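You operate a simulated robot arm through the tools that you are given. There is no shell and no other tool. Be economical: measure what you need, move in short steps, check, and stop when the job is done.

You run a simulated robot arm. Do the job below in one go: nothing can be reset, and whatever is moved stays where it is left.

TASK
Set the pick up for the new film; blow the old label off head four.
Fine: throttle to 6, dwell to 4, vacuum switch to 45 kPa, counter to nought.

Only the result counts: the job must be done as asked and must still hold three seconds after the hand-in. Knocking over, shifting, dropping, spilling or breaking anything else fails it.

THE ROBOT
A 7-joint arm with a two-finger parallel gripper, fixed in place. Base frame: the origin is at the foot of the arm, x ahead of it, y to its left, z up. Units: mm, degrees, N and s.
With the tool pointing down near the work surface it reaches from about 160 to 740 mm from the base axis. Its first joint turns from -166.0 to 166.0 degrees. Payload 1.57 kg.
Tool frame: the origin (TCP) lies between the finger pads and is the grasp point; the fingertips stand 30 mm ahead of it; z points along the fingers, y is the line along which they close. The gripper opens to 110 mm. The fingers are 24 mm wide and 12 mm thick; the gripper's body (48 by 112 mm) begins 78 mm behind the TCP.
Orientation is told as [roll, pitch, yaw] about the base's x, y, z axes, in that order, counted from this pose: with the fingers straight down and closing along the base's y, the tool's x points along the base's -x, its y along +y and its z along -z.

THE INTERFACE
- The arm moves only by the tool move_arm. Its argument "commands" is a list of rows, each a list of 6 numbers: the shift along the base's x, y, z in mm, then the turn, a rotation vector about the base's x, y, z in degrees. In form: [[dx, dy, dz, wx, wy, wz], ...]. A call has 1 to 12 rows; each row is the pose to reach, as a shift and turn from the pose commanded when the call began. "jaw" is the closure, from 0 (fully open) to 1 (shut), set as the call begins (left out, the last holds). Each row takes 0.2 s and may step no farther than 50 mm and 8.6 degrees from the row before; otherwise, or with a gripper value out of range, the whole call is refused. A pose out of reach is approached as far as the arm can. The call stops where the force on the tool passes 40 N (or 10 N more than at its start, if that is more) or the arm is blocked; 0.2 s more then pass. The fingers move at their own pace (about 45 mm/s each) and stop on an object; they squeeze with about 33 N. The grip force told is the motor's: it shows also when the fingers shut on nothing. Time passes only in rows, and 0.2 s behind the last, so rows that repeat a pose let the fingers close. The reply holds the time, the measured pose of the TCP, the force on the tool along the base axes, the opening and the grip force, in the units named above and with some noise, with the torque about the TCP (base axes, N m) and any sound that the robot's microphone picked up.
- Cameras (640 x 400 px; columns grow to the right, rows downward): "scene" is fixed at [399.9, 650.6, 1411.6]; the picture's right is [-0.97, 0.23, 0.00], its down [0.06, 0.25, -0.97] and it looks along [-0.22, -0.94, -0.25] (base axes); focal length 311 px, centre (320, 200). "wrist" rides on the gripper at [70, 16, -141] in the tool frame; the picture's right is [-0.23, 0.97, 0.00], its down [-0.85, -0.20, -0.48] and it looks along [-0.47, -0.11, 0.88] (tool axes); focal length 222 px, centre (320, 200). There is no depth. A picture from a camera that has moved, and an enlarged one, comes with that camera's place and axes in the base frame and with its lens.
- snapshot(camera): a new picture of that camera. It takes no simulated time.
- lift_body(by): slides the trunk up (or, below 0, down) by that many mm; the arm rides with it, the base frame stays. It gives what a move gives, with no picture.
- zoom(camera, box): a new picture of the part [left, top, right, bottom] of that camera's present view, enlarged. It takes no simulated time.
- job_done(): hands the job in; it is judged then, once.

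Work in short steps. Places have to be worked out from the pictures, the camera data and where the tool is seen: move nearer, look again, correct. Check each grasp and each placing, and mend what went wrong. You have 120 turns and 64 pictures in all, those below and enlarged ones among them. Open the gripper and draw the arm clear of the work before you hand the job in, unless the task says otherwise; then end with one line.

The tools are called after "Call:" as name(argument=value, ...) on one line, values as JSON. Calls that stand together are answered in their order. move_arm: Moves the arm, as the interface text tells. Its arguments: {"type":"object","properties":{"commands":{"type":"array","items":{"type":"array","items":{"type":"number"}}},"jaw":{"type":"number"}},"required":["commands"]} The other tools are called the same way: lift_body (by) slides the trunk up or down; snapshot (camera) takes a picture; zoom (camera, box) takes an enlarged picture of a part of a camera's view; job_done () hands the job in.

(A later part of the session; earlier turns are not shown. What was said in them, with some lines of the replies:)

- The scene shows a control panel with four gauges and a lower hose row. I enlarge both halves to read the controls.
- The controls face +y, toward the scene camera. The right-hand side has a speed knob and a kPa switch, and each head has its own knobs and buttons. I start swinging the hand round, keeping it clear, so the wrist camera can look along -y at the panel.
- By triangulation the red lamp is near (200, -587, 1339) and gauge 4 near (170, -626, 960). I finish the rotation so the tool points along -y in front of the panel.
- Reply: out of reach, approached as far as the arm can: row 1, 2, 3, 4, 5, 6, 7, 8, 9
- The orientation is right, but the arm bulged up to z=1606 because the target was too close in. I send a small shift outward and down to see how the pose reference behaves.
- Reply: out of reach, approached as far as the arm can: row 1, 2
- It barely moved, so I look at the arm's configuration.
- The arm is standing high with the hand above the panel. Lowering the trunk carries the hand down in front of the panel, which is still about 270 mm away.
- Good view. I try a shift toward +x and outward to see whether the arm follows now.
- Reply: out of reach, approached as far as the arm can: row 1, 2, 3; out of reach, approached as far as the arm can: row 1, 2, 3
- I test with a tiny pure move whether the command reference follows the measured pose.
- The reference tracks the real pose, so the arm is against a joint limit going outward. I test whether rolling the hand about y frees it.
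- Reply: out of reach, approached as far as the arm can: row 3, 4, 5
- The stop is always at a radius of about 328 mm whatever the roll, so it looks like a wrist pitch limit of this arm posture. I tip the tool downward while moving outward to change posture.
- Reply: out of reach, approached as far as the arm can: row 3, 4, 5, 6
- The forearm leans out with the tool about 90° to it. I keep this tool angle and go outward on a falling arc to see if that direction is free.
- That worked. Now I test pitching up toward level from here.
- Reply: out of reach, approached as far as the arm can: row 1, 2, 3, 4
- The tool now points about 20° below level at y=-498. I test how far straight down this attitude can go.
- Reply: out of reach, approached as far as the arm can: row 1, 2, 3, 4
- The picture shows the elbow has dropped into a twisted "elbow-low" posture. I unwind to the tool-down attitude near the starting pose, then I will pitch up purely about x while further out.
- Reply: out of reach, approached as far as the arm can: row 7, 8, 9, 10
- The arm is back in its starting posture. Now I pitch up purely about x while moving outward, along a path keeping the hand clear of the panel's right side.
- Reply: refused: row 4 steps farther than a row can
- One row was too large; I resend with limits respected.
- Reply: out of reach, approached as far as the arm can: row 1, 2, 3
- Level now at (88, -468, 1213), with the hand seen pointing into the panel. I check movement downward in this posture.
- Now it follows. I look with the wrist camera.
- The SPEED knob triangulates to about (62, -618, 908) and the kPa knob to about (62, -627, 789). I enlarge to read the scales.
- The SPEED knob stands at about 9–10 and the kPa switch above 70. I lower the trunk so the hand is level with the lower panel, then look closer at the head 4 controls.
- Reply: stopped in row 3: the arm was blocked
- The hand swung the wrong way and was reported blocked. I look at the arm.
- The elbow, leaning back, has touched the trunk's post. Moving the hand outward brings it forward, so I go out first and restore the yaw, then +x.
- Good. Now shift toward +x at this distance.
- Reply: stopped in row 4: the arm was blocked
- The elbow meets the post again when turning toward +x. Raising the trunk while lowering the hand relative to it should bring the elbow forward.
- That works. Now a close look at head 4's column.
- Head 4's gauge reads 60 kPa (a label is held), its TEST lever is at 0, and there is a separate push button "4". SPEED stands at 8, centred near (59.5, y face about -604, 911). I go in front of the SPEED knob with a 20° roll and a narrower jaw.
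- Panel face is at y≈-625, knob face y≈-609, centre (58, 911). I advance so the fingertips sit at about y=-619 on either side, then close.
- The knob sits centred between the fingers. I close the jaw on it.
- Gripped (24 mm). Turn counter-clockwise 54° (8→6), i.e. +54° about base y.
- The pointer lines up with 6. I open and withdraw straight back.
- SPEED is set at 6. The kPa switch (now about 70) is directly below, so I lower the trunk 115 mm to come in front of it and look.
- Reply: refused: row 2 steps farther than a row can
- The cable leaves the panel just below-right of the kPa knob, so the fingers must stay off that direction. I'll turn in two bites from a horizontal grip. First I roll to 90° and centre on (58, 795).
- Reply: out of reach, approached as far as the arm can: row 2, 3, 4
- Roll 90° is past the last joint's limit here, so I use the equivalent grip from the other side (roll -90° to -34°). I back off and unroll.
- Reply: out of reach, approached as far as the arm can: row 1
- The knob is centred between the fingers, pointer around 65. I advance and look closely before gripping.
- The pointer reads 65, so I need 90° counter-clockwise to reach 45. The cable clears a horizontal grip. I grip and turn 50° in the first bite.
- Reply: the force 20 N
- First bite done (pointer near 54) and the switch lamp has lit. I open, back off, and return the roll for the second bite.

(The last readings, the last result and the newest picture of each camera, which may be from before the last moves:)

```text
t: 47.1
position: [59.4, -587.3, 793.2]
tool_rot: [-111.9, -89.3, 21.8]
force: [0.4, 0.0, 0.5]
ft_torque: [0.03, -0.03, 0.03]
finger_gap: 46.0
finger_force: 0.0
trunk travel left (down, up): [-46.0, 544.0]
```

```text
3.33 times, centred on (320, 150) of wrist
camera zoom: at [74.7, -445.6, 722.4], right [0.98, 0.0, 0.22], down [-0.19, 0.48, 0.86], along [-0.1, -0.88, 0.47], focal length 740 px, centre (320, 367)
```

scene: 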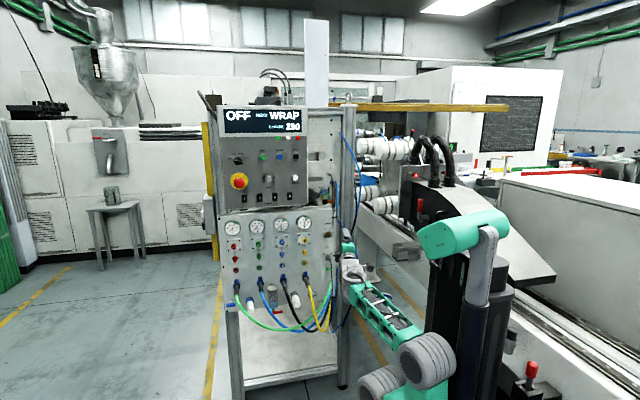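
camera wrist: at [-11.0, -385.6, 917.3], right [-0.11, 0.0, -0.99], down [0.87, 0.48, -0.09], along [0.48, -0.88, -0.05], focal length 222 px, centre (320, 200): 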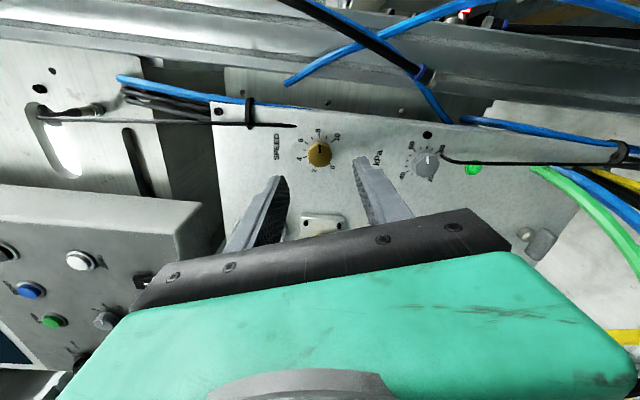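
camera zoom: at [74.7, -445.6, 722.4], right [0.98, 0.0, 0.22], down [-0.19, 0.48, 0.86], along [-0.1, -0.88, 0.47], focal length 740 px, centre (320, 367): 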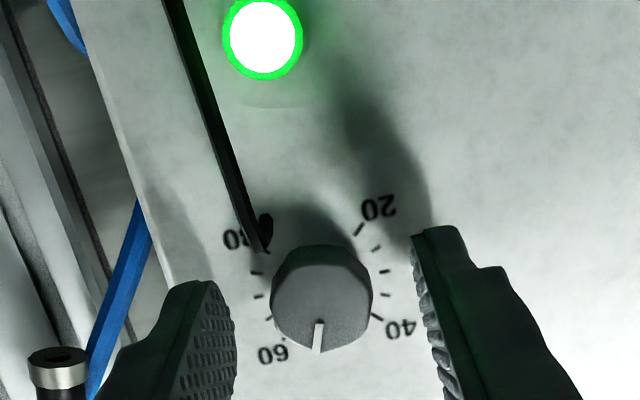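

Pointer at about 54; second bite of 40°.

Call:
move_arm(commands=[[0, 0, 0, 0, 0, 0], [0, 0, 0, 0, 0, 0], [0, 0, 0, 0, 0, 0], [0, 0, 0, 0, 8, 0], [0, 0, 0, 0, 16, 0], [0, 0, 0, 0, 24, 0], [0, 0, 0, 0, 32, 0], [0, 0, 0, 0, 40, 0], [0, 0, 0, 0, 40, 0]], jaw=1)

Call:
move_arm(commands=[[0, 0, 0, 0, 0, 0], [0, 0, 0, 0, 0, 0], [0, 15, 0, 0, 0, 0], [0, 35, 0, 0, 0, 0], [0, 55, 0, 0, 0, 0]], jaw=0.58)

Call:
zoom(camera="wrist", box=[240, 90, 400, 210])

```text
t: 49.1
position: [58.9, -588.2, 794.2]
tool_rot: [-90.3, -49.2, 0.3]
force: [-4.0, -16.9, 0.8]
ft_torque: [-0.13, -0.01, -0.31]
finger_gap: 24.6
finger_force: 36.4
trunk travel left (down, up): [-46.0, 544.0]
```

```text
t: 50.3
position: [58.4, -531.0, 793.6]
tool_rot: [-90.1, -49.3, 0.2]
force: [0.0, 0.5, 0.0]
ft_torque: [-0.01, 0.03, 0.03]
finger_gap: 46.0
finger_force: 0.0
trunk travel left (down, up): [-46.0, 544.0]
```

```text
3.33 times, centred on (320, 150) of wrist
camera zoom: at [23.9, -388.6, 729.5], right [0.89, 0.0, -0.46], down [0.4, 0.48, 0.78], along [0.22, -0.88, 0.43], focal length 740 px, centre (320, 367)
```

zoom: 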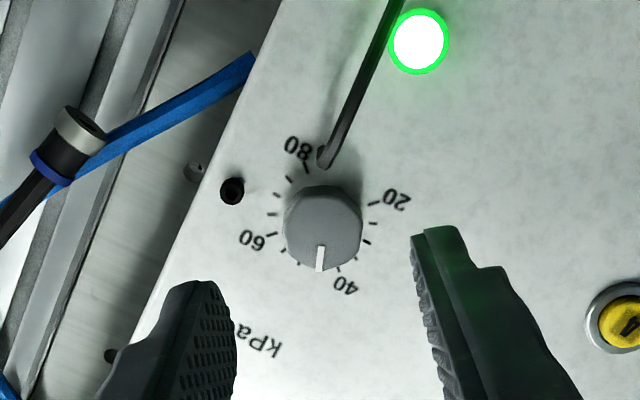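

The kPa switch reads 45. Next is head 4's push button near (167, -615, 782). I roll the hand so the camera is on top (clear of hoses) and go in front of it, closing the jaw.

Call:
move_arm(commands=[[0, 0, 0, 0, 8.4, 0], [0, 0, 0, 0, 16.8, 0], [0, 0, 0, 0, 25.2, 0], [0, 0, 0, 0, 33.6, 0], [0, 0, 0, 0, 42, 0], [0, 0, 0, 0, 50.4, 0], [10, 0, 0, 0, 58.8, 0], [30, 0, 0, 0, 67.2, 0], [50, 0, 0, 0, 75.6, 0], [70, 0, 0, 0, 84, 0], [90, 0, 0, 0, 92.4, 0], [108, 0, 0, 0, 100.8, 0]], jaw=1)

Call:
snapshot(camera="wrist")

```text
t: 52.9
position: [166.2, -533.3, 793.6]
tool_rot: [-89.5, 51.7, 0.4]
force: [0.5, 0.4, 0.9]
ft_torque: [0.01, -0.01, 0.0]
finger_gap: 0.0
finger_force: 21.3
trunk travel left (down, up): [-46.0, 544.0]
```

```text
25 pictures are left
camera wrist: at [110.7, -391.3, 838.5], right [-0.62, 0.0, -0.78], down [0.69, 0.48, -0.54], along [0.38, -0.88, -0.3], focal length 222 px, centre (320, 200)
```

wrist: 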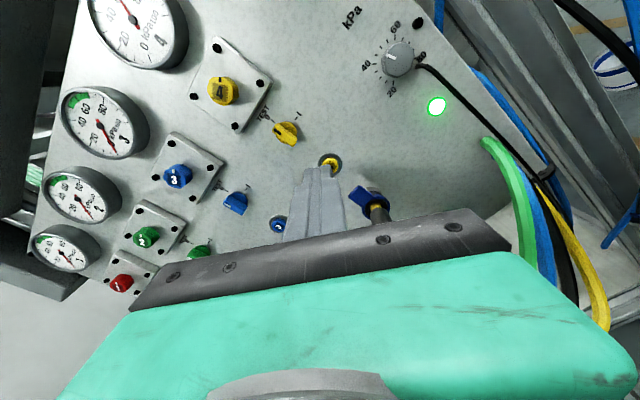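

The button is at about (162.5, -612, 784). I align with it, advance to just short of it and check.

Call:
move_arm(commands=[[-3.7, 0, -9.6, 0, 0, 0], [-3.7, -20, -9.6, 0, 0, 0], [-3.7, -35, -9.6, 0, 0, 0]])

Call:
zoom(camera="wrist", box=[240, 90, 400, 210])

```text
t: 53.7
position: [164.8, -567.4, 783.3]
tool_rot: [-89.7, 51.5, 0.3]
force: [-0.4, -0.6, 0.3]
ft_torque: [0.05, -0.04, 0.03]
finger_gap: 0.1
finger_force: 21.4
trunk travel left (down, up): [-46.0, 544.0]
```

```text
3.33 times, centred on (320, 150) of wrist
camera zoom: at [107.8, -426.3, 828.4], right [-0.62, 0.0, -0.78], down [0.69, 0.48, -0.54], along [0.38, -0.88, -0.3], focal length 740 px, centre (320, 367)
```

zoom: 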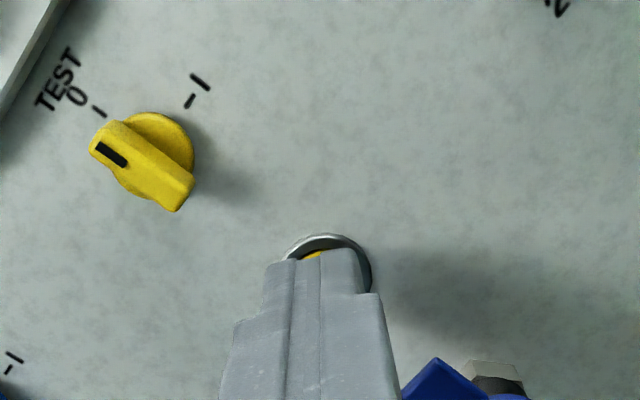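

The tips cover the button with a 2 mm offset. I correct it and press in small steps.

Call:
move_arm(commands=[[0, -5, -2, 0, 0, 0], [0, -10, -2, 0, 0, 0], [0, -13, -2, 0, 0, 0], [0, -16, -2, 0, 0, 0], [0, -18, -2, 0, 0, 0], [0, -20, -2, 0, 0, 0]])

```text
t: 55.1
position: [163.6, -587.6, 781.1]
tool_rot: [-89.7, 51.4, 0.3]
force: [-0.3, 0.4, 0.2]
ft_torque: [-0.01, 0.02, -0.03]
finger_gap: 0.1
finger_force: 21.2
trunk travel left (down, up): [-46.0, 544.0]
```

Call:
move_arm(commands=[[0, -2, 0, 0, 0, 0], [0, -4, 0, 0, 0, 0], [0, -5, 0, 0, 0, 0]])

Call:
snapshot(camera="wrist")

```text
t: 55.9
position: [163.9, -591.9, 782.1]
tool_rot: [-89.6, 51.5, 0.3]
force: [-2.1, 6.7, -2.0]
ft_torque: [0.05, 0.0, -0.03]
finger_gap: 0.0
finger_force: 21.6
trunk travel left (down, up): [-46.0, 544.0]
heard: click
```

```text
23 pictures are left
camera wrist: at [106.5, -450.3, 826.3], right [-0.62, 0.0, -0.78], down [0.69, 0.48, -0.54], along [0.38, -0.88, -0.3], focal length 222 px, centre (320, 200)
```

wrist: 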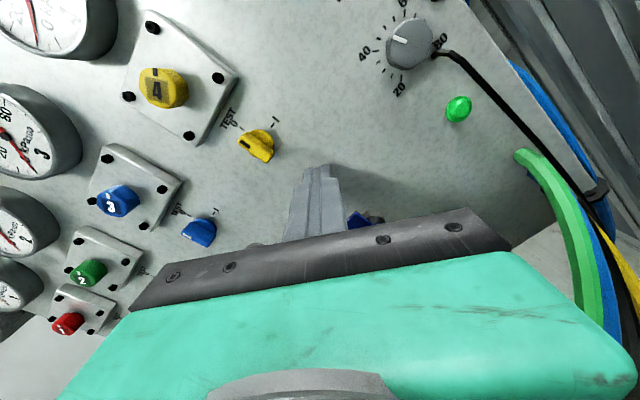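

A click, and the vacuum lamp went dark. I back off and check gauge 4.

Call:
move_arm(commands=[[0, 5, 0, 0, 0, 0], [0, 25, 0, 0, 0, 0], [0, 55, 0, 0, 0, 0]])

Call:
snapshot(camera="wrist")

```text
t: 56.7
position: [164.2, -535.9, 782.9]
tool_rot: [-89.7, 51.5, 0.4]
force: [-0.2, 0.2, 0.0]
ft_torque: [-0.03, 0.0, 0.04]
finger_gap: 0.1
finger_force: 21.4
trunk travel left (down, up): [-46.0, 544.0]
```

```text
22 pictures are left
camera wrist: at [107.9, -393.6, 827.5], right [-0.62, 0.0, -0.78], down [0.69, 0.48, -0.54], along [0.38, -0.88, -0.3], focal length 222 px, centre (320, 200)
```

wrist: 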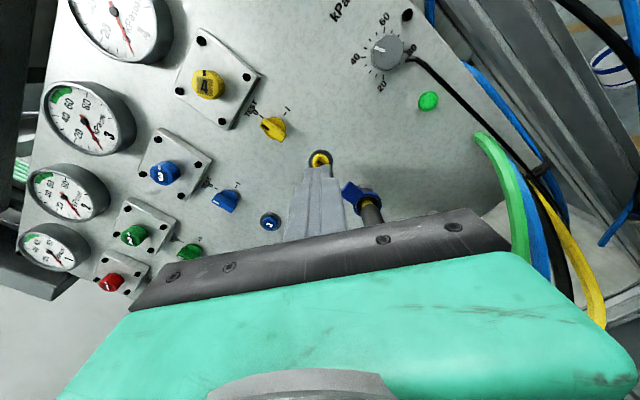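

Gauge 4 has dropped to zero: the label is off. Next the upper panel: I retreat to y≈-490 and raise the trunk 400 mm.

Call:
move_arm(commands=[[0, 25, 0, 0, 0, 0], [0, 46, 0, 0, 0, 0]])

Call:
lift_body(by=400)

Call:
snapshot(camera="wrist")

```text
t: 57.3
position: [163.9, -491.1, 783.4]
tool_rot: [-89.7, 51.5, 0.4]
force: [-0.3, 0.1, 0.3]
ft_torque: [-0.03, 0.01, -0.01]
finger_gap: 0.2
finger_force: 20.8
trunk travel left (down, up): [-46.0, 544.0]
```

```text
t: 61.1
position: [164.2, -491.8, 1183.0]
tool_rot: [-89.7, 51.4, 0.4]
force: [0.4, 0.3, 0.0]
ft_torque: [0.01, 0.04, -0.01]
finger_gap: 0.0
finger_force: 21.1
trunk travel left (down, up): [-446.0, 144.0]
```

```text
21 pictures are left
camera wrist: at [106.5, -349.1, 1227.7], right [-0.62, 0.0, -0.78], down [0.69, 0.48, -0.54], along [0.38, -0.88, -0.3], focal length 222 px, centre (320, 200)
```

wrist: 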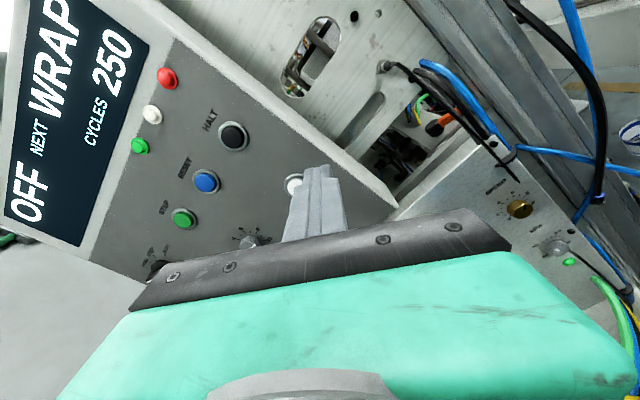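

ZERO triangulates to (214, -592, 1183) and the DWELL knob to (317, -583, 1182). I line up with ZERO.

Call:
move_arm(commands=[[25, 0, 0, 0, 0, 0], [50, -15, 0, 0, 0, 0], [50, -35, 0, 0, 0, 0]])

Call:
zoom(camera="wrist", box=[220, 70, 440, 235])

```text
t: 61.9
position: [213.9, -529.0, 1185.9]
tool_rot: [-89.6, 51.5, 0.4]
force: [-0.4, 0.4, -0.3]
ft_torque: [-0.01, -0.02, 0.01]
finger_gap: 0.0
finger_force: 21.6
trunk travel left (down, up): [-446.0, 144.0]
```

```text
2.42 times, centred on (330, 152) of wrist
camera zoom: at [156.6, -386.0, 1229.9], right [-0.62, 0.0, -0.78], down [0.69, 0.48, -0.54], along [0.38, -0.88, -0.3], focal length 538 px, centre (296, 315)
```

zoom: 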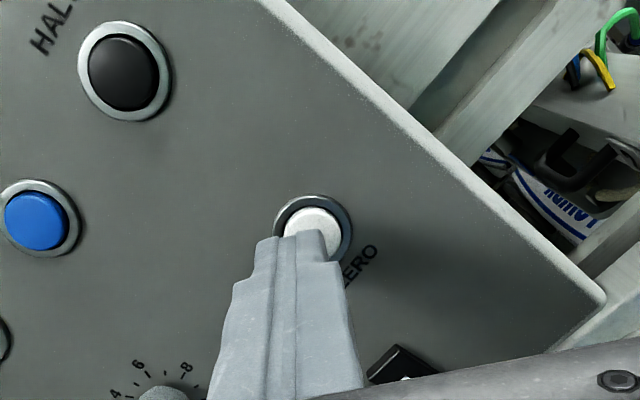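

The offset is about 5 mm to picture-right. I correct it and press ZERO in small steps.

Call:
move_arm(commands=[[-3.4, 0, -4.3, 0, 0, 0], [-3.4, -15, -4.3, 0, 0, 0], [-3.4, -25, -4.3, 0, 0, 0], [-3.4, -30, -4.3, 0, 0, 0], [-3.4, -32, -4.3, 0, 0, 0], [-3.4, -34, -4.3, 0, 0, 0]])

```text
t: 63.3
position: [209.1, -554.8, 1180.6]
tool_rot: [-89.8, 51.6, 0.3]
force: [-7.7, 36.3, -5.1]
ft_torque: [-0.06, -0.19, -0.33]
finger_gap: 0.0
finger_force: 21.5
trunk travel left (down, up): [-446.0, 144.0]
heard: click
```

Clicked. I back off and check the counter.

Call:
move_arm(commands=[[0, 10, 0, 0, 0, 0], [0, 40, 0, 0, 0, 0]])

Call:
snapshot(camera="scene")

```text
t: 63.9
position: [208.0, -517.7, 1180.2]
tool_rot: [-89.9, 51.5, 0.2]
force: [-0.8, -0.3, -0.1]
ft_torque: [0.0, 0.02, -0.02]
finger_gap: 0.1
finger_force: 20.9
trunk travel left (down, up): [-446.0, 144.0]
```

```text
19 pictures are left
```

scene: 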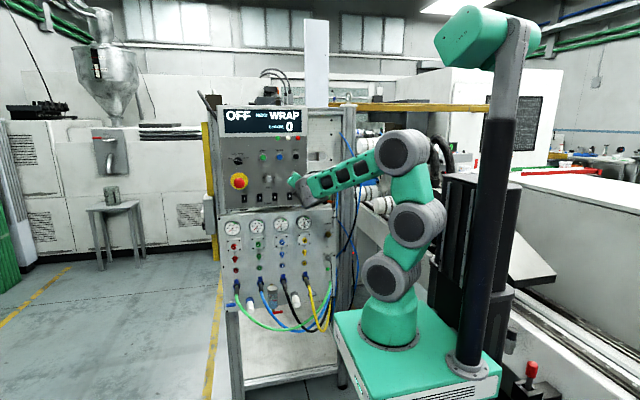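

The counter reads 0. Now DWELL: I shift in front of (317, 1182), unroll to about -45° and half open.

Call:
move_arm(commands=[[9, 10, 0, 0, -8, 0], [18, 10, 0, 0, -16, 0], [27, 10, 0, 0, -24, 0], [36, 10, 0, 0, -32, 0], [45, 10, 0, 0, -40, 0], [54, 10, 0, 0, -48, 0], [63, 10, 0, 0, -56, 0], [72, 10, 0, 0, -64, 0], [81, 10, 0, 0, -72, 0], [90, 10, 0, 0, -80, 0], [99, 10, 0, 0, -88, 0], [109, 10, 1, 0, -96, 0]], jaw=0.58)

Call:
zoom(camera="wrist", box=[200, 70, 440, 250])

```text
t: 66.5
position: [318.6, -509.1, 1179.8]
tool_rot: [-90.2, -44.5, 0.3]
force: [0.4, -0.1, 0.7]
ft_torque: [0.01, 0.03, 0.0]
finger_gap: 46.4
finger_force: 0.1
trunk travel left (down, up): [-446.0, 144.0]
```

```text
2.22 times, centred on (320, 160) of wrist
camera zoom: at [280.1, -368.0, 1118.7], right [0.85, 0.0, -0.53], down [0.47, 0.48, 0.74], along [0.26, -0.88, 0.41], focal length 494 px, centre (320, 289)
```

zoom: 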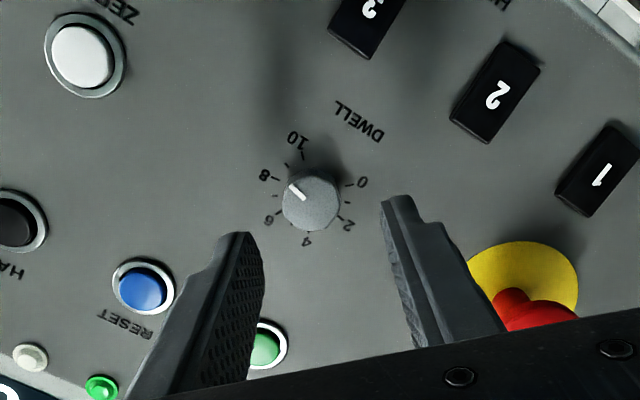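

The knob is centred within 4 mm and the pointer is between 8 and 9. I centre, advance partway and zoom to read exactly.

Call:
move_arm(commands=[[-3.2, 0, 2.1, 0, 0, 0], [-3.2, -20, 2.1, 0, 0, 0], [-3.2, -40, 2.1, 0, 0, 0], [-3.2, -48, 2.1, 0, 0, 0]])

Call:
zoom(camera="wrist", box=[250, 100, 390, 205])

```text
t: 67.5
position: [316.1, -553.6, 1182.4]
tool_rot: [-90.3, -44.5, 0.3]
force: [-4.0, 16.3, -3.8]
ft_torque: [-0.04, -0.28, -0.47]
finger_gap: 46.2
finger_force: 0.1
trunk travel left (down, up): [-446.0, 144.0]
```

```text
3.81 times, centred on (320, 152) of wrist
camera zoom: at [277.6, -413.4, 1121.5], right [0.84, 0.0, -0.54], down [0.47, 0.48, 0.74], along [0.26, -0.88, 0.41], focal length 846 px, centre (320, 381)
```

zoom: 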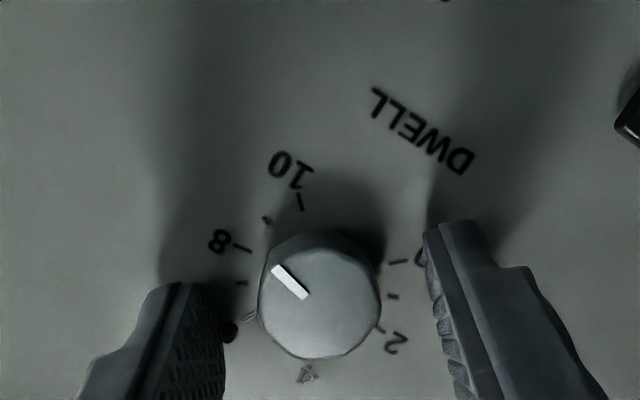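

The fingertips just touch the panel (y≈-584), so I ease back 3 mm. The pointer reads about 8.7. I grip and turn counter-clockwise.

Call:
move_arm(commands=[[0, 6, 0, 0, 0, 0], [0, 6, 0, 0, 0, 0], [0, 6, 0, 0, 0, 0], [0, 6, 0, 0, 0, 0]], jaw=1)

Call:
move_arm(commands=[[0, 0, 0, 0, 8.2, 0], [0, 0, 0, 0, 16.4, 0], [0, 0, 0, 0, 24.6, 0], [0, 0, 0, 0, 32.8, 0], [0, 0, 0, 0, 41, 0], [0, 0, 0, 0, 49.2, 0], [0, 0, 0, 0, 57.4, 0], [0, 0, 0, 0, 65.6, 0], [0, 0, 0, 0, 73.8, 0], [0, 0, 0, 0, 82, 0], [0, 0, 0, 0, 90, 0], [0, 0, 0, 0, 90, 0]])

Call:
zoom(camera="wrist", box=[250, 100, 390, 205])

```text
t: 68.5
position: [317.0, -551.0, 1182.4]
tool_rot: [-90.2, -44.6, 0.3]
force: [1.7, -3.4, -0.1]
ft_torque: [-0.2, -0.01, 0.21]
finger_gap: 24.5
finger_force: 36.1
trunk travel left (down, up): [-446.0, 144.0]
```

```text
t: 71.1
position: [317.1, -551.0, 1178.4]
tool_rot: [-89.2, 45.9, 0.7]
force: [3.1, 18.9, -30.4]
ft_torque: [0.63, -0.08, 0.09]
finger_gap: 24.3
finger_force: 36.1
trunk travel left (down, up): [-446.0, 144.0]
```

```text
3.81 times, centred on (320, 152) of wrist
camera zoom: at [255.8, -410.0, 1217.9], right [-0.54, 0.01, -0.84], down [0.74, 0.48, -0.47], along [0.4, -0.87, -0.27], focal length 846 px, centre (320, 381)
```

zoom: 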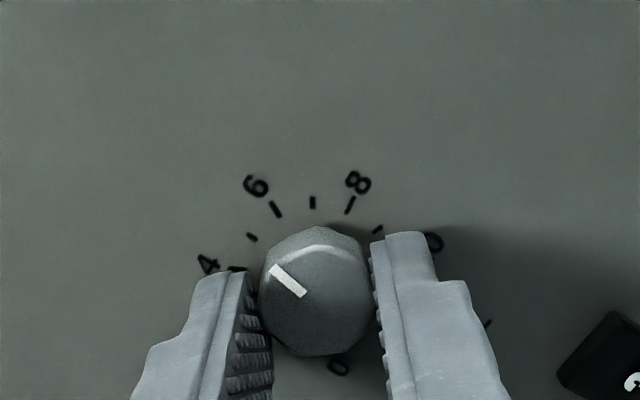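

The pointer is at about 5.3, with a side load from a small centring error. I release, back off, unroll and re-grip better centred for the final ~36°.

Call:
move_arm(commands=[[0, 0, -2, 0, 0, 0], [0, 0, -3, 0, 0, 0], [0, 15, -3, 0, 0, 0], [0, 30, -3, 0, 0, 0], [0, 30, -3, 0, -8, 0], [0, 30, -3, 0, -16, 0], [0, 30, -3, 0, -24, 0], [0, 30, -3, 0, -32, 0], [0, 30, -3, 0, -40, 0]], jaw=0.58)

Call:
zoom(camera="wrist", box=[250, 100, 390, 205])

```text
t: 73.1
position: [316.5, -522.0, 1179.4]
tool_rot: [-89.9, 5.3, 0.3]
force: [0.2, -0.3, -0.6]
ft_torque: [-0.05, 0.01, -0.02]
finger_gap: 46.3
finger_force: 0.0
trunk travel left (down, up): [-446.0, 144.0]
```

```text
3.81 times, centred on (320, 152) of wrist
camera zoom: at [244.4, -380.0, 1169.9], right [0.13, 0.0, -0.99], down [0.87, 0.48, 0.12], along [0.48, -0.88, 0.06], focal length 846 px, centre (320, 381)
```

zoom: 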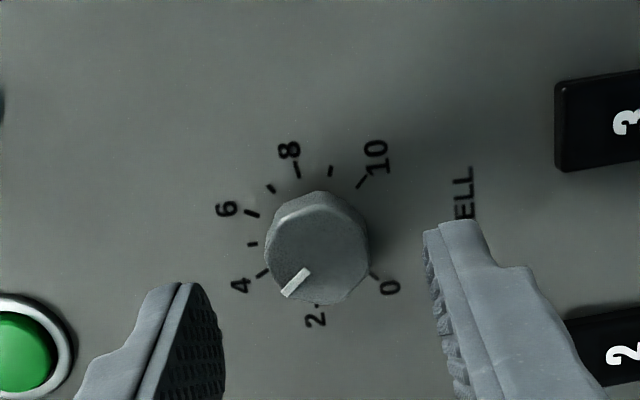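

Oddly the pointer slipped on release and now reads about 3.1. I recentre to about (315.3, 1180.6), advance and close, then read it before turning clockwise.

Call:
move_arm(commands=[[-1.2, -10, 1.2, 0, 0, 0], [-1.2, -22, 1.2, 0, 0, 0], [-1.2, -28, 1.2, 0, 0, 0], [-1.2, -28, 1.2, 0, 0, 0]])

Call:
move_arm(commands=[[0, 0, 0, 0, 0, 0], [0, 0, 0, 0, 0, 0], [0, 0, 0, 0, 0, 0]], jaw=1)

Call:
zoom(camera="wrist", box=[250, 100, 390, 205])

```text
t: 74.1
position: [314.1, -550.0, 1181.9]
tool_rot: [-89.9, 5.5, 0.3]
force: [-0.1, 0.4, 0.3]
ft_torque: [-0.01, 0.01, 0.03]
finger_gap: 46.2
finger_force: 0.0
trunk travel left (down, up): [-446.0, 144.0]
```

```text
t: 74.9
position: [312.9, -550.3, 1181.2]
tool_rot: [-89.9, 5.5, 0.2]
force: [-1.1, 1.0, -2.6]
ft_torque: [-0.02, -0.01, 0.09]
finger_gap: 24.6
finger_force: 28.0
trunk travel left (down, up): [-446.0, 144.0]
```

```text
3.81 times, centred on (320, 152) of wrist
camera zoom: at [241.4, -408.6, 1170.5], right [0.13, 0.0, -0.99], down [0.87, 0.48, 0.12], along [0.48, -0.88, 0.06], focal length 846 px, centre (320, 381)
```

zoom: 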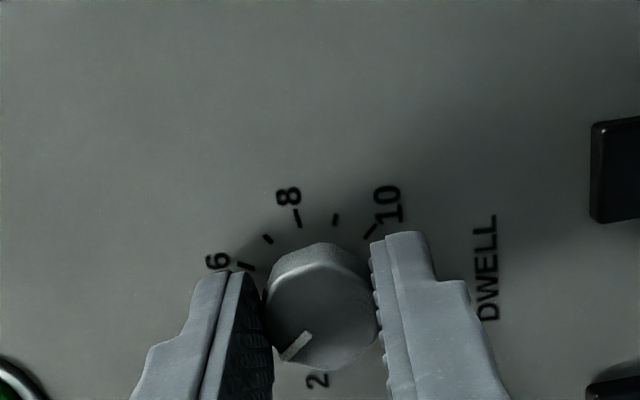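

The pointer computes to about 3.45, so 4 is about 14.5° clockwise. I ease x by +2 to centre and turn -14.5°.

Call:
move_arm(commands=[[1, 0, 0, 0, -5, 0], [2, 0, 0, 0, -10, 0], [2, 0, 0, 0, -14.5, 0], [2, 0, 0, 0, -14.5, 0]])

Call:
move_arm(commands=[[0, 0, 0, 0, 0, 0], [0, 0, 0, 0, 0, 0], [0, 0, 0, 0, 0, 0]], jaw=0.58)

Call:
move_arm(commands=[[0, 10, 0, 0, 0, 0], [0, 30, 0, 0, 0, 0]])

Call:
zoom(camera="wrist", box=[260, 100, 370, 190])

```text
t: 75.9
position: [314.7, -549.6, 1178.6]
tool_rot: [-89.8, -9.0, 0.1]
force: [-12.2, 2.1, -6.6]
ft_torque: [-0.03, 0.03, -0.52]
finger_gap: 24.4
finger_force: 36.5
trunk travel left (down, up): [-446.0, 144.0]
```

```text
t: 76.7
position: [317.0, -548.5, 1180.0]
tool_rot: [-90.1, -9.0, 0.2]
force: [1.4, -1.0, 0.4]
ft_torque: [0.0, 0.01, 0.02]
finger_gap: 46.1
finger_force: 0.1
trunk travel left (down, up): [-446.0, 144.0]
```

```text
t: 77.3
position: [317.9, -517.9, 1179.8]
tool_rot: [-90.0, -9.0, 0.2]
force: [-0.1, 0.3, 0.4]
ft_torque: [0.01, -0.02, 0.02]
finger_gap: 46.2
finger_force: 0.1
trunk travel left (down, up): [-446.0, 144.0]
```

```text
4.44 times, centred on (315, 145) of wrist
camera zoom: at [250.1, -377.8, 1153.4], right [0.38, 0.0, -0.93], down [0.81, 0.48, 0.33], along [0.45, -0.88, 0.18], focal length 987 px, centre (342, 444)
```

zoom: 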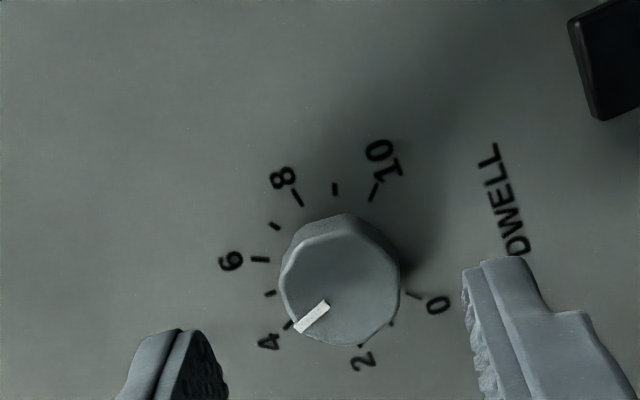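

DWELL's pointer is parallel with the 4 tick (about 4.0–4.1). I re-check SPEED closely, since knobs can creep on release: retreat, lower the trunk, and shift across to view it.

Call:
move_arm(commands=[[-20, 15, 0, 0, 3, 0], [-50, 15, 0, 0, 6, 0], [-90, 15, 0, 0, 9, 0], [-130, 10, 0, 0, 9, 0], [-156, 0, 0, 0, 9, 0]])

Call:
lift_body(by=-265)

Call:
zoom(camera="wrist", box=[230, 0, 360, 88])

```text
t: 78.5
position: [159.9, -520.3, 1180.5]
tool_rot: [-90.0, 0.0, 0.3]
force: [-0.1, -0.5, 0.9]
ft_torque: [-0.01, 0.03, 0.03]
finger_gap: 46.2
finger_force: 0.0
trunk travel left (down, up): [-446.0, 144.0]
```

```text
t: 81.2
position: [159.9, -519.9, 915.2]
tool_rot: [-90.0, 0.0, 0.2]
force: [0.0, -0.3, 1.2]
ft_torque: [0.0, 0.0, 0.02]
finger_gap: 46.5
finger_force: 0.0
trunk travel left (down, up): [-181.0, 409.0]
```

```text
4.55 times, centred on (295, 44) of wrist
camera zoom: at [88.8, -377.9, 898.7], right [0.23, 0.0, -0.97], down [0.85, 0.48, 0.2], along [0.47, -0.88, 0.11], focal length 1010 px, centre (434, 909)
```

zoom: 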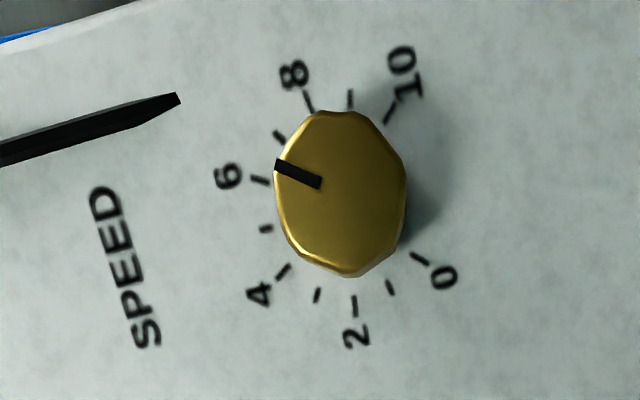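

By careful computation SPEED sits at about 6.2 after release, kPa at 45.0 and DWELL at about 4.1. I go back to trim SPEED by another 6°.

Call:
move_arm(commands=[[-34, 0, -1, 0, 7, 0], [-68, 0, -2, 0, 14, 0], [-102, -5, -3.5, 0, 20, 0], [-102, -30, -3.5, 0, 20, 0], [-102, -50, -3.5, 0, 20, 0], [-102, -62, -3.5, 0, 20, 0], [-102, -70, -3.5, 0, 20, 0]])

Call:
zoom(camera="wrist", box=[270, 110, 370, 190])

```text
t: 82.8
position: [57.9, -587.6, 912.8]
tool_rot: [-89.9, 20.0, 0.2]
force: [-0.2, -0.2, 0.7]
ft_torque: [0.03, 0.02, 0.05]
finger_gap: 46.3
finger_force: 0.0
trunk travel left (down, up): [-181.0, 409.0]
```

```text
5.00 times, centred on (320, 150) of wrist
camera zoom: at [-14.5, -446.6, 920.9], right [-0.12, 0.0, -0.99], down [0.87, 0.48, -0.1], along [0.48, -0.88, -0.06], focal length 1111 px, centre (320, 450)
```

zoom: 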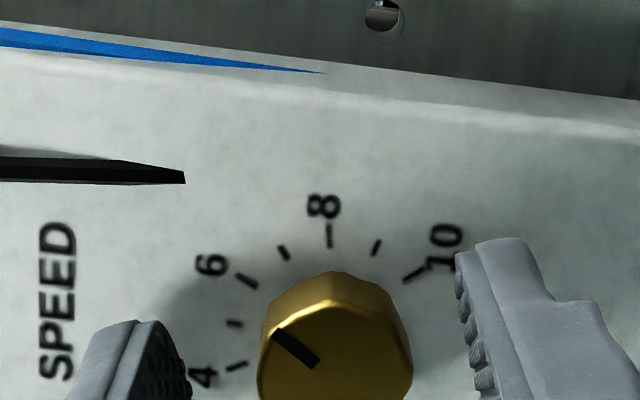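

Call:
zoom(camera="wrist", box=[298, 150, 348, 190])

```text
10.00 times, centred on (323, 170) of wrist
camera zoom: at [-14.5, -446.6, 920.9], right [-0.12, 0.0, -0.99], down [0.87, 0.48, -0.1], along [0.48, -0.88, -0.06], focal length 2221 px, centre (290, 500)
```

zoom: 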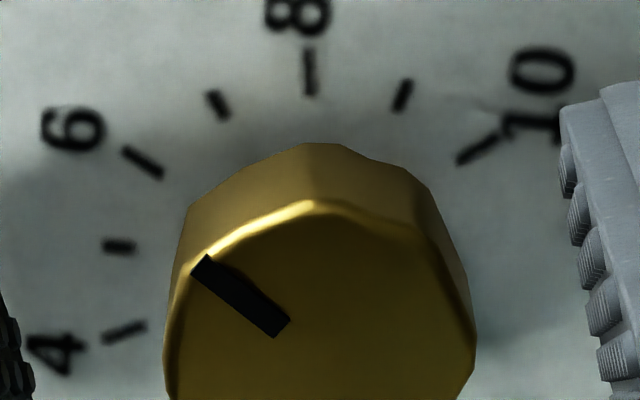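

High zoom shows 6.15. I trim it with a short grip of +5° here.

Call:
move_arm(commands=[[0, 0, 0, 0, 0, 0], [0, 0, 0, 0, 0, 0], [0, 0, 0, 0, 0, 0], [0, 0, 0, 0, 2.5, 0], [0, 0, 0, 0, 5, 0], [0, 0, 0, 0, 5, 0]], jaw=1)

Call:
move_arm(commands=[[0, 0, 0, 0, 0, 0], [0, 0, 0, 0, 0, 0], [0, 0, 0, 0, -5, 0]], jaw=0.58)

Call:
zoom(camera="wrist", box=[298, 150, 348, 190])

```text
t: 84.2
position: [56.9, -588.7, 912.4]
tool_rot: [-89.7, 25.0, 0.4]
force: [-0.8, 18.5, -10.3]
ft_torque: [0.11, 0.06, -0.17]
finger_gap: 24.6
finger_force: 36.9
trunk travel left (down, up): [-181.0, 409.0]
```

```text
t: 85.0
position: [57.5, -589.8, 912.9]
tool_rot: [-90.0, 20.0, 0.2]
force: [0.7, -0.4, -1.0]
ft_torque: [0.01, 0.0, 0.03]
finger_gap: 46.2
finger_force: 0.1
trunk travel left (down, up): [-181.0, 409.0]
```

```text
10.00 times, centred on (323, 170) of wrist
camera zoom: at [-14.7, -447.6, 921.3], right [-0.12, 0.0, -0.99], down [0.87, 0.48, -0.1], along [0.48, -0.88, -0.06], focal length 2221 px, centre (290, 500)
```

zoom: 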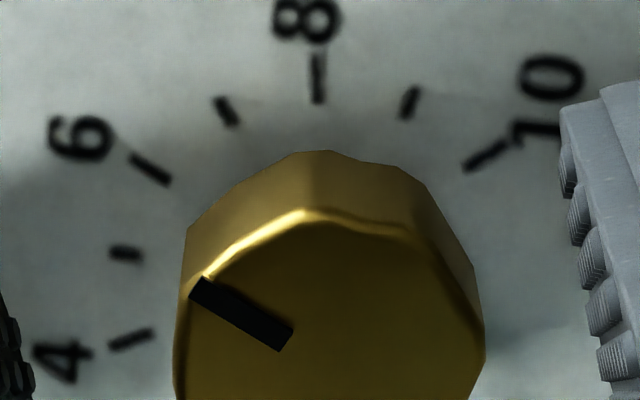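

SPEED now reads 5.95, good. I withdraw and return to verify DWELL at the same high zoom.

Call:
move_arm(commands=[[0, 20, 0, 0, 0, 0], [0, 45, 0, 0, 0, 0], [0, 75, 0, 0, 0, 0], [34, 85, 0, 0, -5, 0], [68, 85, 0, 0, -10, 0], [102, 85, 0, 0, -15, 0]])

Call:
lift_body(by=267)

Call:
move_arm(commands=[[40, 0, 0, 0, 5, 0], [80, 0, 0, 0, 10, 0], [120, 0, 0, 0, 15, 0], [156, -10, 0, 0, 15, 0], [156, -25, 0, 0, 15, 0]])

Call:
zoom(camera="wrist", box=[290, 140, 350, 188])

```text
t: 86.4
position: [160.9, -506.8, 914.3]
tool_rot: [-89.9, 4.8, 0.2]
force: [0.2, 0.6, 0.7]
ft_torque: [0.0, 0.0, -0.01]
finger_gap: 46.2
finger_force: 0.1
trunk travel left (down, up): [-181.0, 409.0]
```

```text
t: 89.1
position: [160.0, -507.7, 1180.4]
tool_rot: [-90.0, 4.9, 0.2]
force: [-0.2, 0.6, 0.0]
ft_torque: [0.01, -0.02, -0.06]
finger_gap: 46.1
finger_force: 0.1
trunk travel left (down, up): [-448.0, 142.0]
```

```text
t: 90.3
position: [317.0, -535.7, 1181.4]
tool_rot: [-89.9, 20.1, 0.2]
force: [0.1, 0.1, 0.9]
ft_torque: [-0.03, 0.02, 0.0]
finger_gap: 46.2
finger_force: 0.1
trunk travel left (down, up): [-448.0, 142.0]
```

```text
8.33 times, centred on (320, 164) of wrist
camera zoom: at [245.1, -394.2, 1189.9], right [-0.12, 0.0, -0.99], down [0.87, 0.48, -0.1], along [0.48, -0.88, -0.06], focal length 1851 px, centre (320, 500)
```

zoom: 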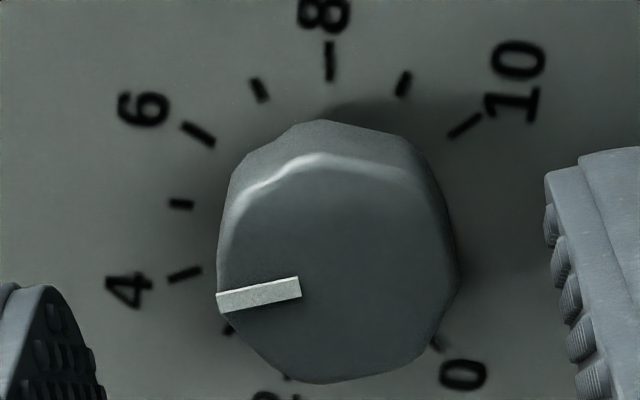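

DWELL actually reads about 4.35. I trim it the same way: advance, grip, +8°, release, re-read.

Call:
move_arm(commands=[[-1.2, -8, -0.5, 0, 0, 0], [-1.2, -14, -0.5, 0, 0, 0], [-1.2, -14, -0.5, 0, 0, 0]])

Call:
move_arm(commands=[[0, 0, 0, 0, 0, 0], [0, 0, 0, 0, 0, 0], [0, 0, 0, 0, 0, 0], [0, 0, 0, 0, 4, 0], [0, 0, 0, 0, 8, 0], [0, 0, 0, 0, 8, 0]], jaw=1)

Call:
move_arm(commands=[[0, 0, 0, 0, 0, 0], [0, 0, 0, 0, 0, 0], [0, 14, 0, 0, 0, 0], [0, 14, 0, 0, -8, 0]], jaw=0.58)

Call:
zoom(camera="wrist", box=[290, 140, 350, 188])

```text
t: 91.1
position: [314.8, -546.4, 1181.3]
tool_rot: [-89.9, 20.0, 0.3]
force: [0.0, -1.2, 0.7]
ft_torque: [-0.02, 0.01, 0.0]
finger_gap: 46.3
finger_force: 0.0
trunk travel left (down, up): [-448.0, 142.0]
```

```text
t: 92.5
position: [315.5, -546.5, 1180.0]
tool_rot: [-89.7, 28.0, 0.3]
force: [-5.2, 4.6, -9.2]
ft_torque: [0.07, -0.01, -0.23]
finger_gap: 24.5
finger_force: 36.4
trunk travel left (down, up): [-448.0, 142.0]
```

```text
t: 93.5
position: [315.9, -530.5, 1179.4]
tool_rot: [-90.0, 19.8, 0.3]
force: [0.8, -0.6, 0.3]
ft_torque: [0.02, -0.03, 0.0]
finger_gap: 46.2
finger_force: 0.0
trunk travel left (down, up): [-448.0, 142.0]
```

```text
8.33 times, centred on (320, 164) of wrist
camera zoom: at [243.1, -390.2, 1188.8], right [-0.12, 0.0, -0.99], down [0.87, 0.48, -0.1], along [0.48, -0.88, -0.06], focal length 1851 px, centre (320, 500)
```

zoom: 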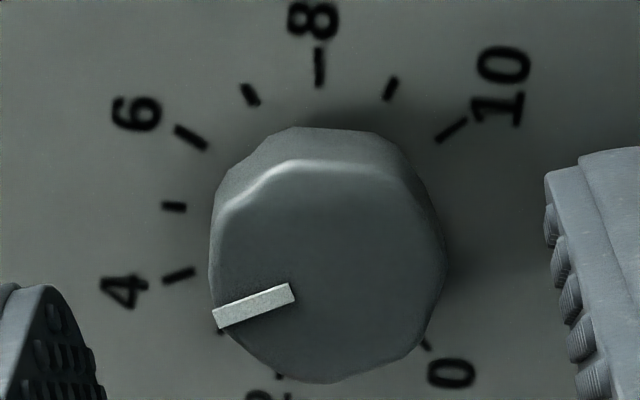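

DWELL now reads 4.0. I double-check the kPa switch with the same high zoom: back to x=160, trunk down, then across.

Call:
move_arm(commands=[[-20, 22, 0, 0, 0, 0], [-60, 22, 0, 0, 0, 0], [-100, 22, 0, 0, 0, 0], [-140, 22, 0, 0, 0, 0], [-156, 22, 0, 0, 0, 0]])

Call:
lift_body(by=-386)

Call:
move_arm(commands=[[-35, -10, 0, 0, 0, 0], [-70, -20, 0, 0, 0, 0], [-101, -28, 0, 0, 0, 0]])

Call:
zoom(camera="wrist", box=[290, 130, 350, 178])

```text
t: 94.7
position: [158.3, -508.7, 1181.6]
tool_rot: [-89.9, 20.0, 0.2]
force: [1.0, -0.1, -0.3]
ft_torque: [-0.04, -0.01, 0.02]
finger_gap: 46.2
finger_force: 0.1
trunk travel left (down, up): [-448.0, 142.0]
```

```text
t: 98.5
position: [159.4, -507.7, 794.8]
tool_rot: [-89.9, 20.0, 0.3]
force: [-0.3, -0.2, 0.2]
ft_torque: [-0.04, 0.01, -0.03]
finger_gap: 46.2
finger_force: 0.1
trunk travel left (down, up): [-62.0, 528.0]
```

```text
t: 99.2
position: [56.8, -536.7, 793.6]
tool_rot: [-89.9, 20.0, 0.2]
force: [0.4, -0.2, 0.0]
ft_torque: [0.01, -0.02, -0.01]
finger_gap: 46.4
finger_force: 0.1
trunk travel left (down, up): [-62.0, 528.0]
```

```text
8.33 times, centred on (320, 154) of wrist
camera zoom: at [-15.4, -395.5, 802.8], right [-0.12, 0.0, -0.99], down [0.87, 0.48, -0.1], along [0.48, -0.88, -0.06], focal length 1851 px, centre (320, 583)
```

zoom: 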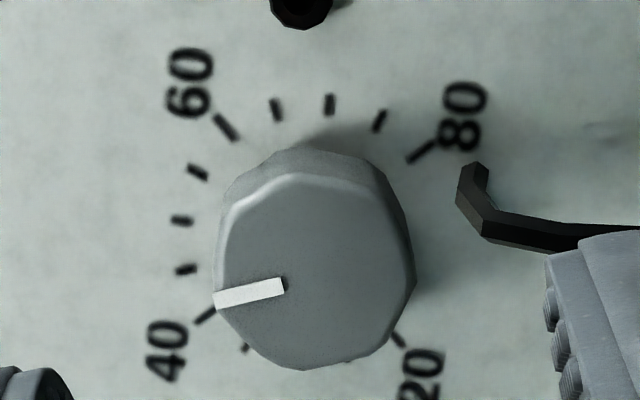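

The pointer is parallel with the 45 tick. I withdraw, open the jaw, and take a final look.

Call:
move_arm(commands=[[0, 20, 0, 0, 0, 0], [0, 40, 0, 0, 0, 0], [0, 48, 0, 0, 0, 0], [0, 48, 0, 0, 0, 0], [0, 48, 0, 0, 0, 0]], jaw=0)

Call:
zoom(camera="scene", box=[210, 95, 370, 285])

```text
t: 100.5
position: [59.3, -488.3, 794.4]
tool_rot: [-89.9, 19.9, 0.4]
force: [0.0, 0.4, 0.4]
ft_torque: [0.0, -0.02, -0.01]
finger_gap: 109.9
finger_force: 0.0
trunk travel left (down, up): [-62.0, 528.0]
```

```text
2.11 times, centred on (290, 190) of scene
camera zoom: at [399.9, 650.6, 1411.6], right [-0.97, 0.23, 0.0], down [0.06, 0.25, -0.97], along [-0.22, -0.94, -0.25], focal length 654 px, centre (383, 221)
```

zoom: 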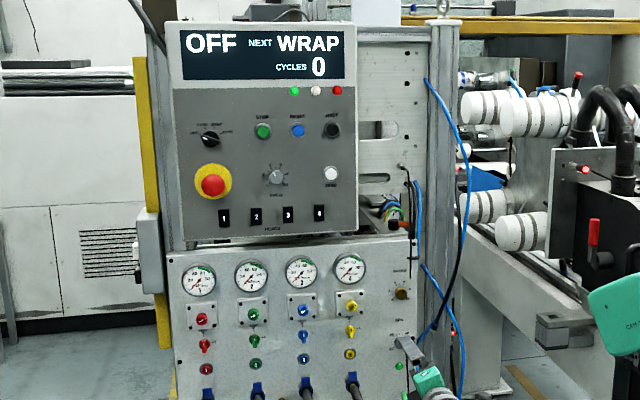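

The counter reads 0, gauge 4 is at zero, all three knobs are set, and the arm is open and clear. I hand in.

Call:
job_done()

```text
The job is handed in.
```

The job is handed in: the old label is blown off head four (its gauge fell to zero), the throttle (the SPEED knob) is at 6, dwell at 4, the vacuum switch at 45 kPa and the counter at 0; the gripper is open and the arm is clear of the panel.
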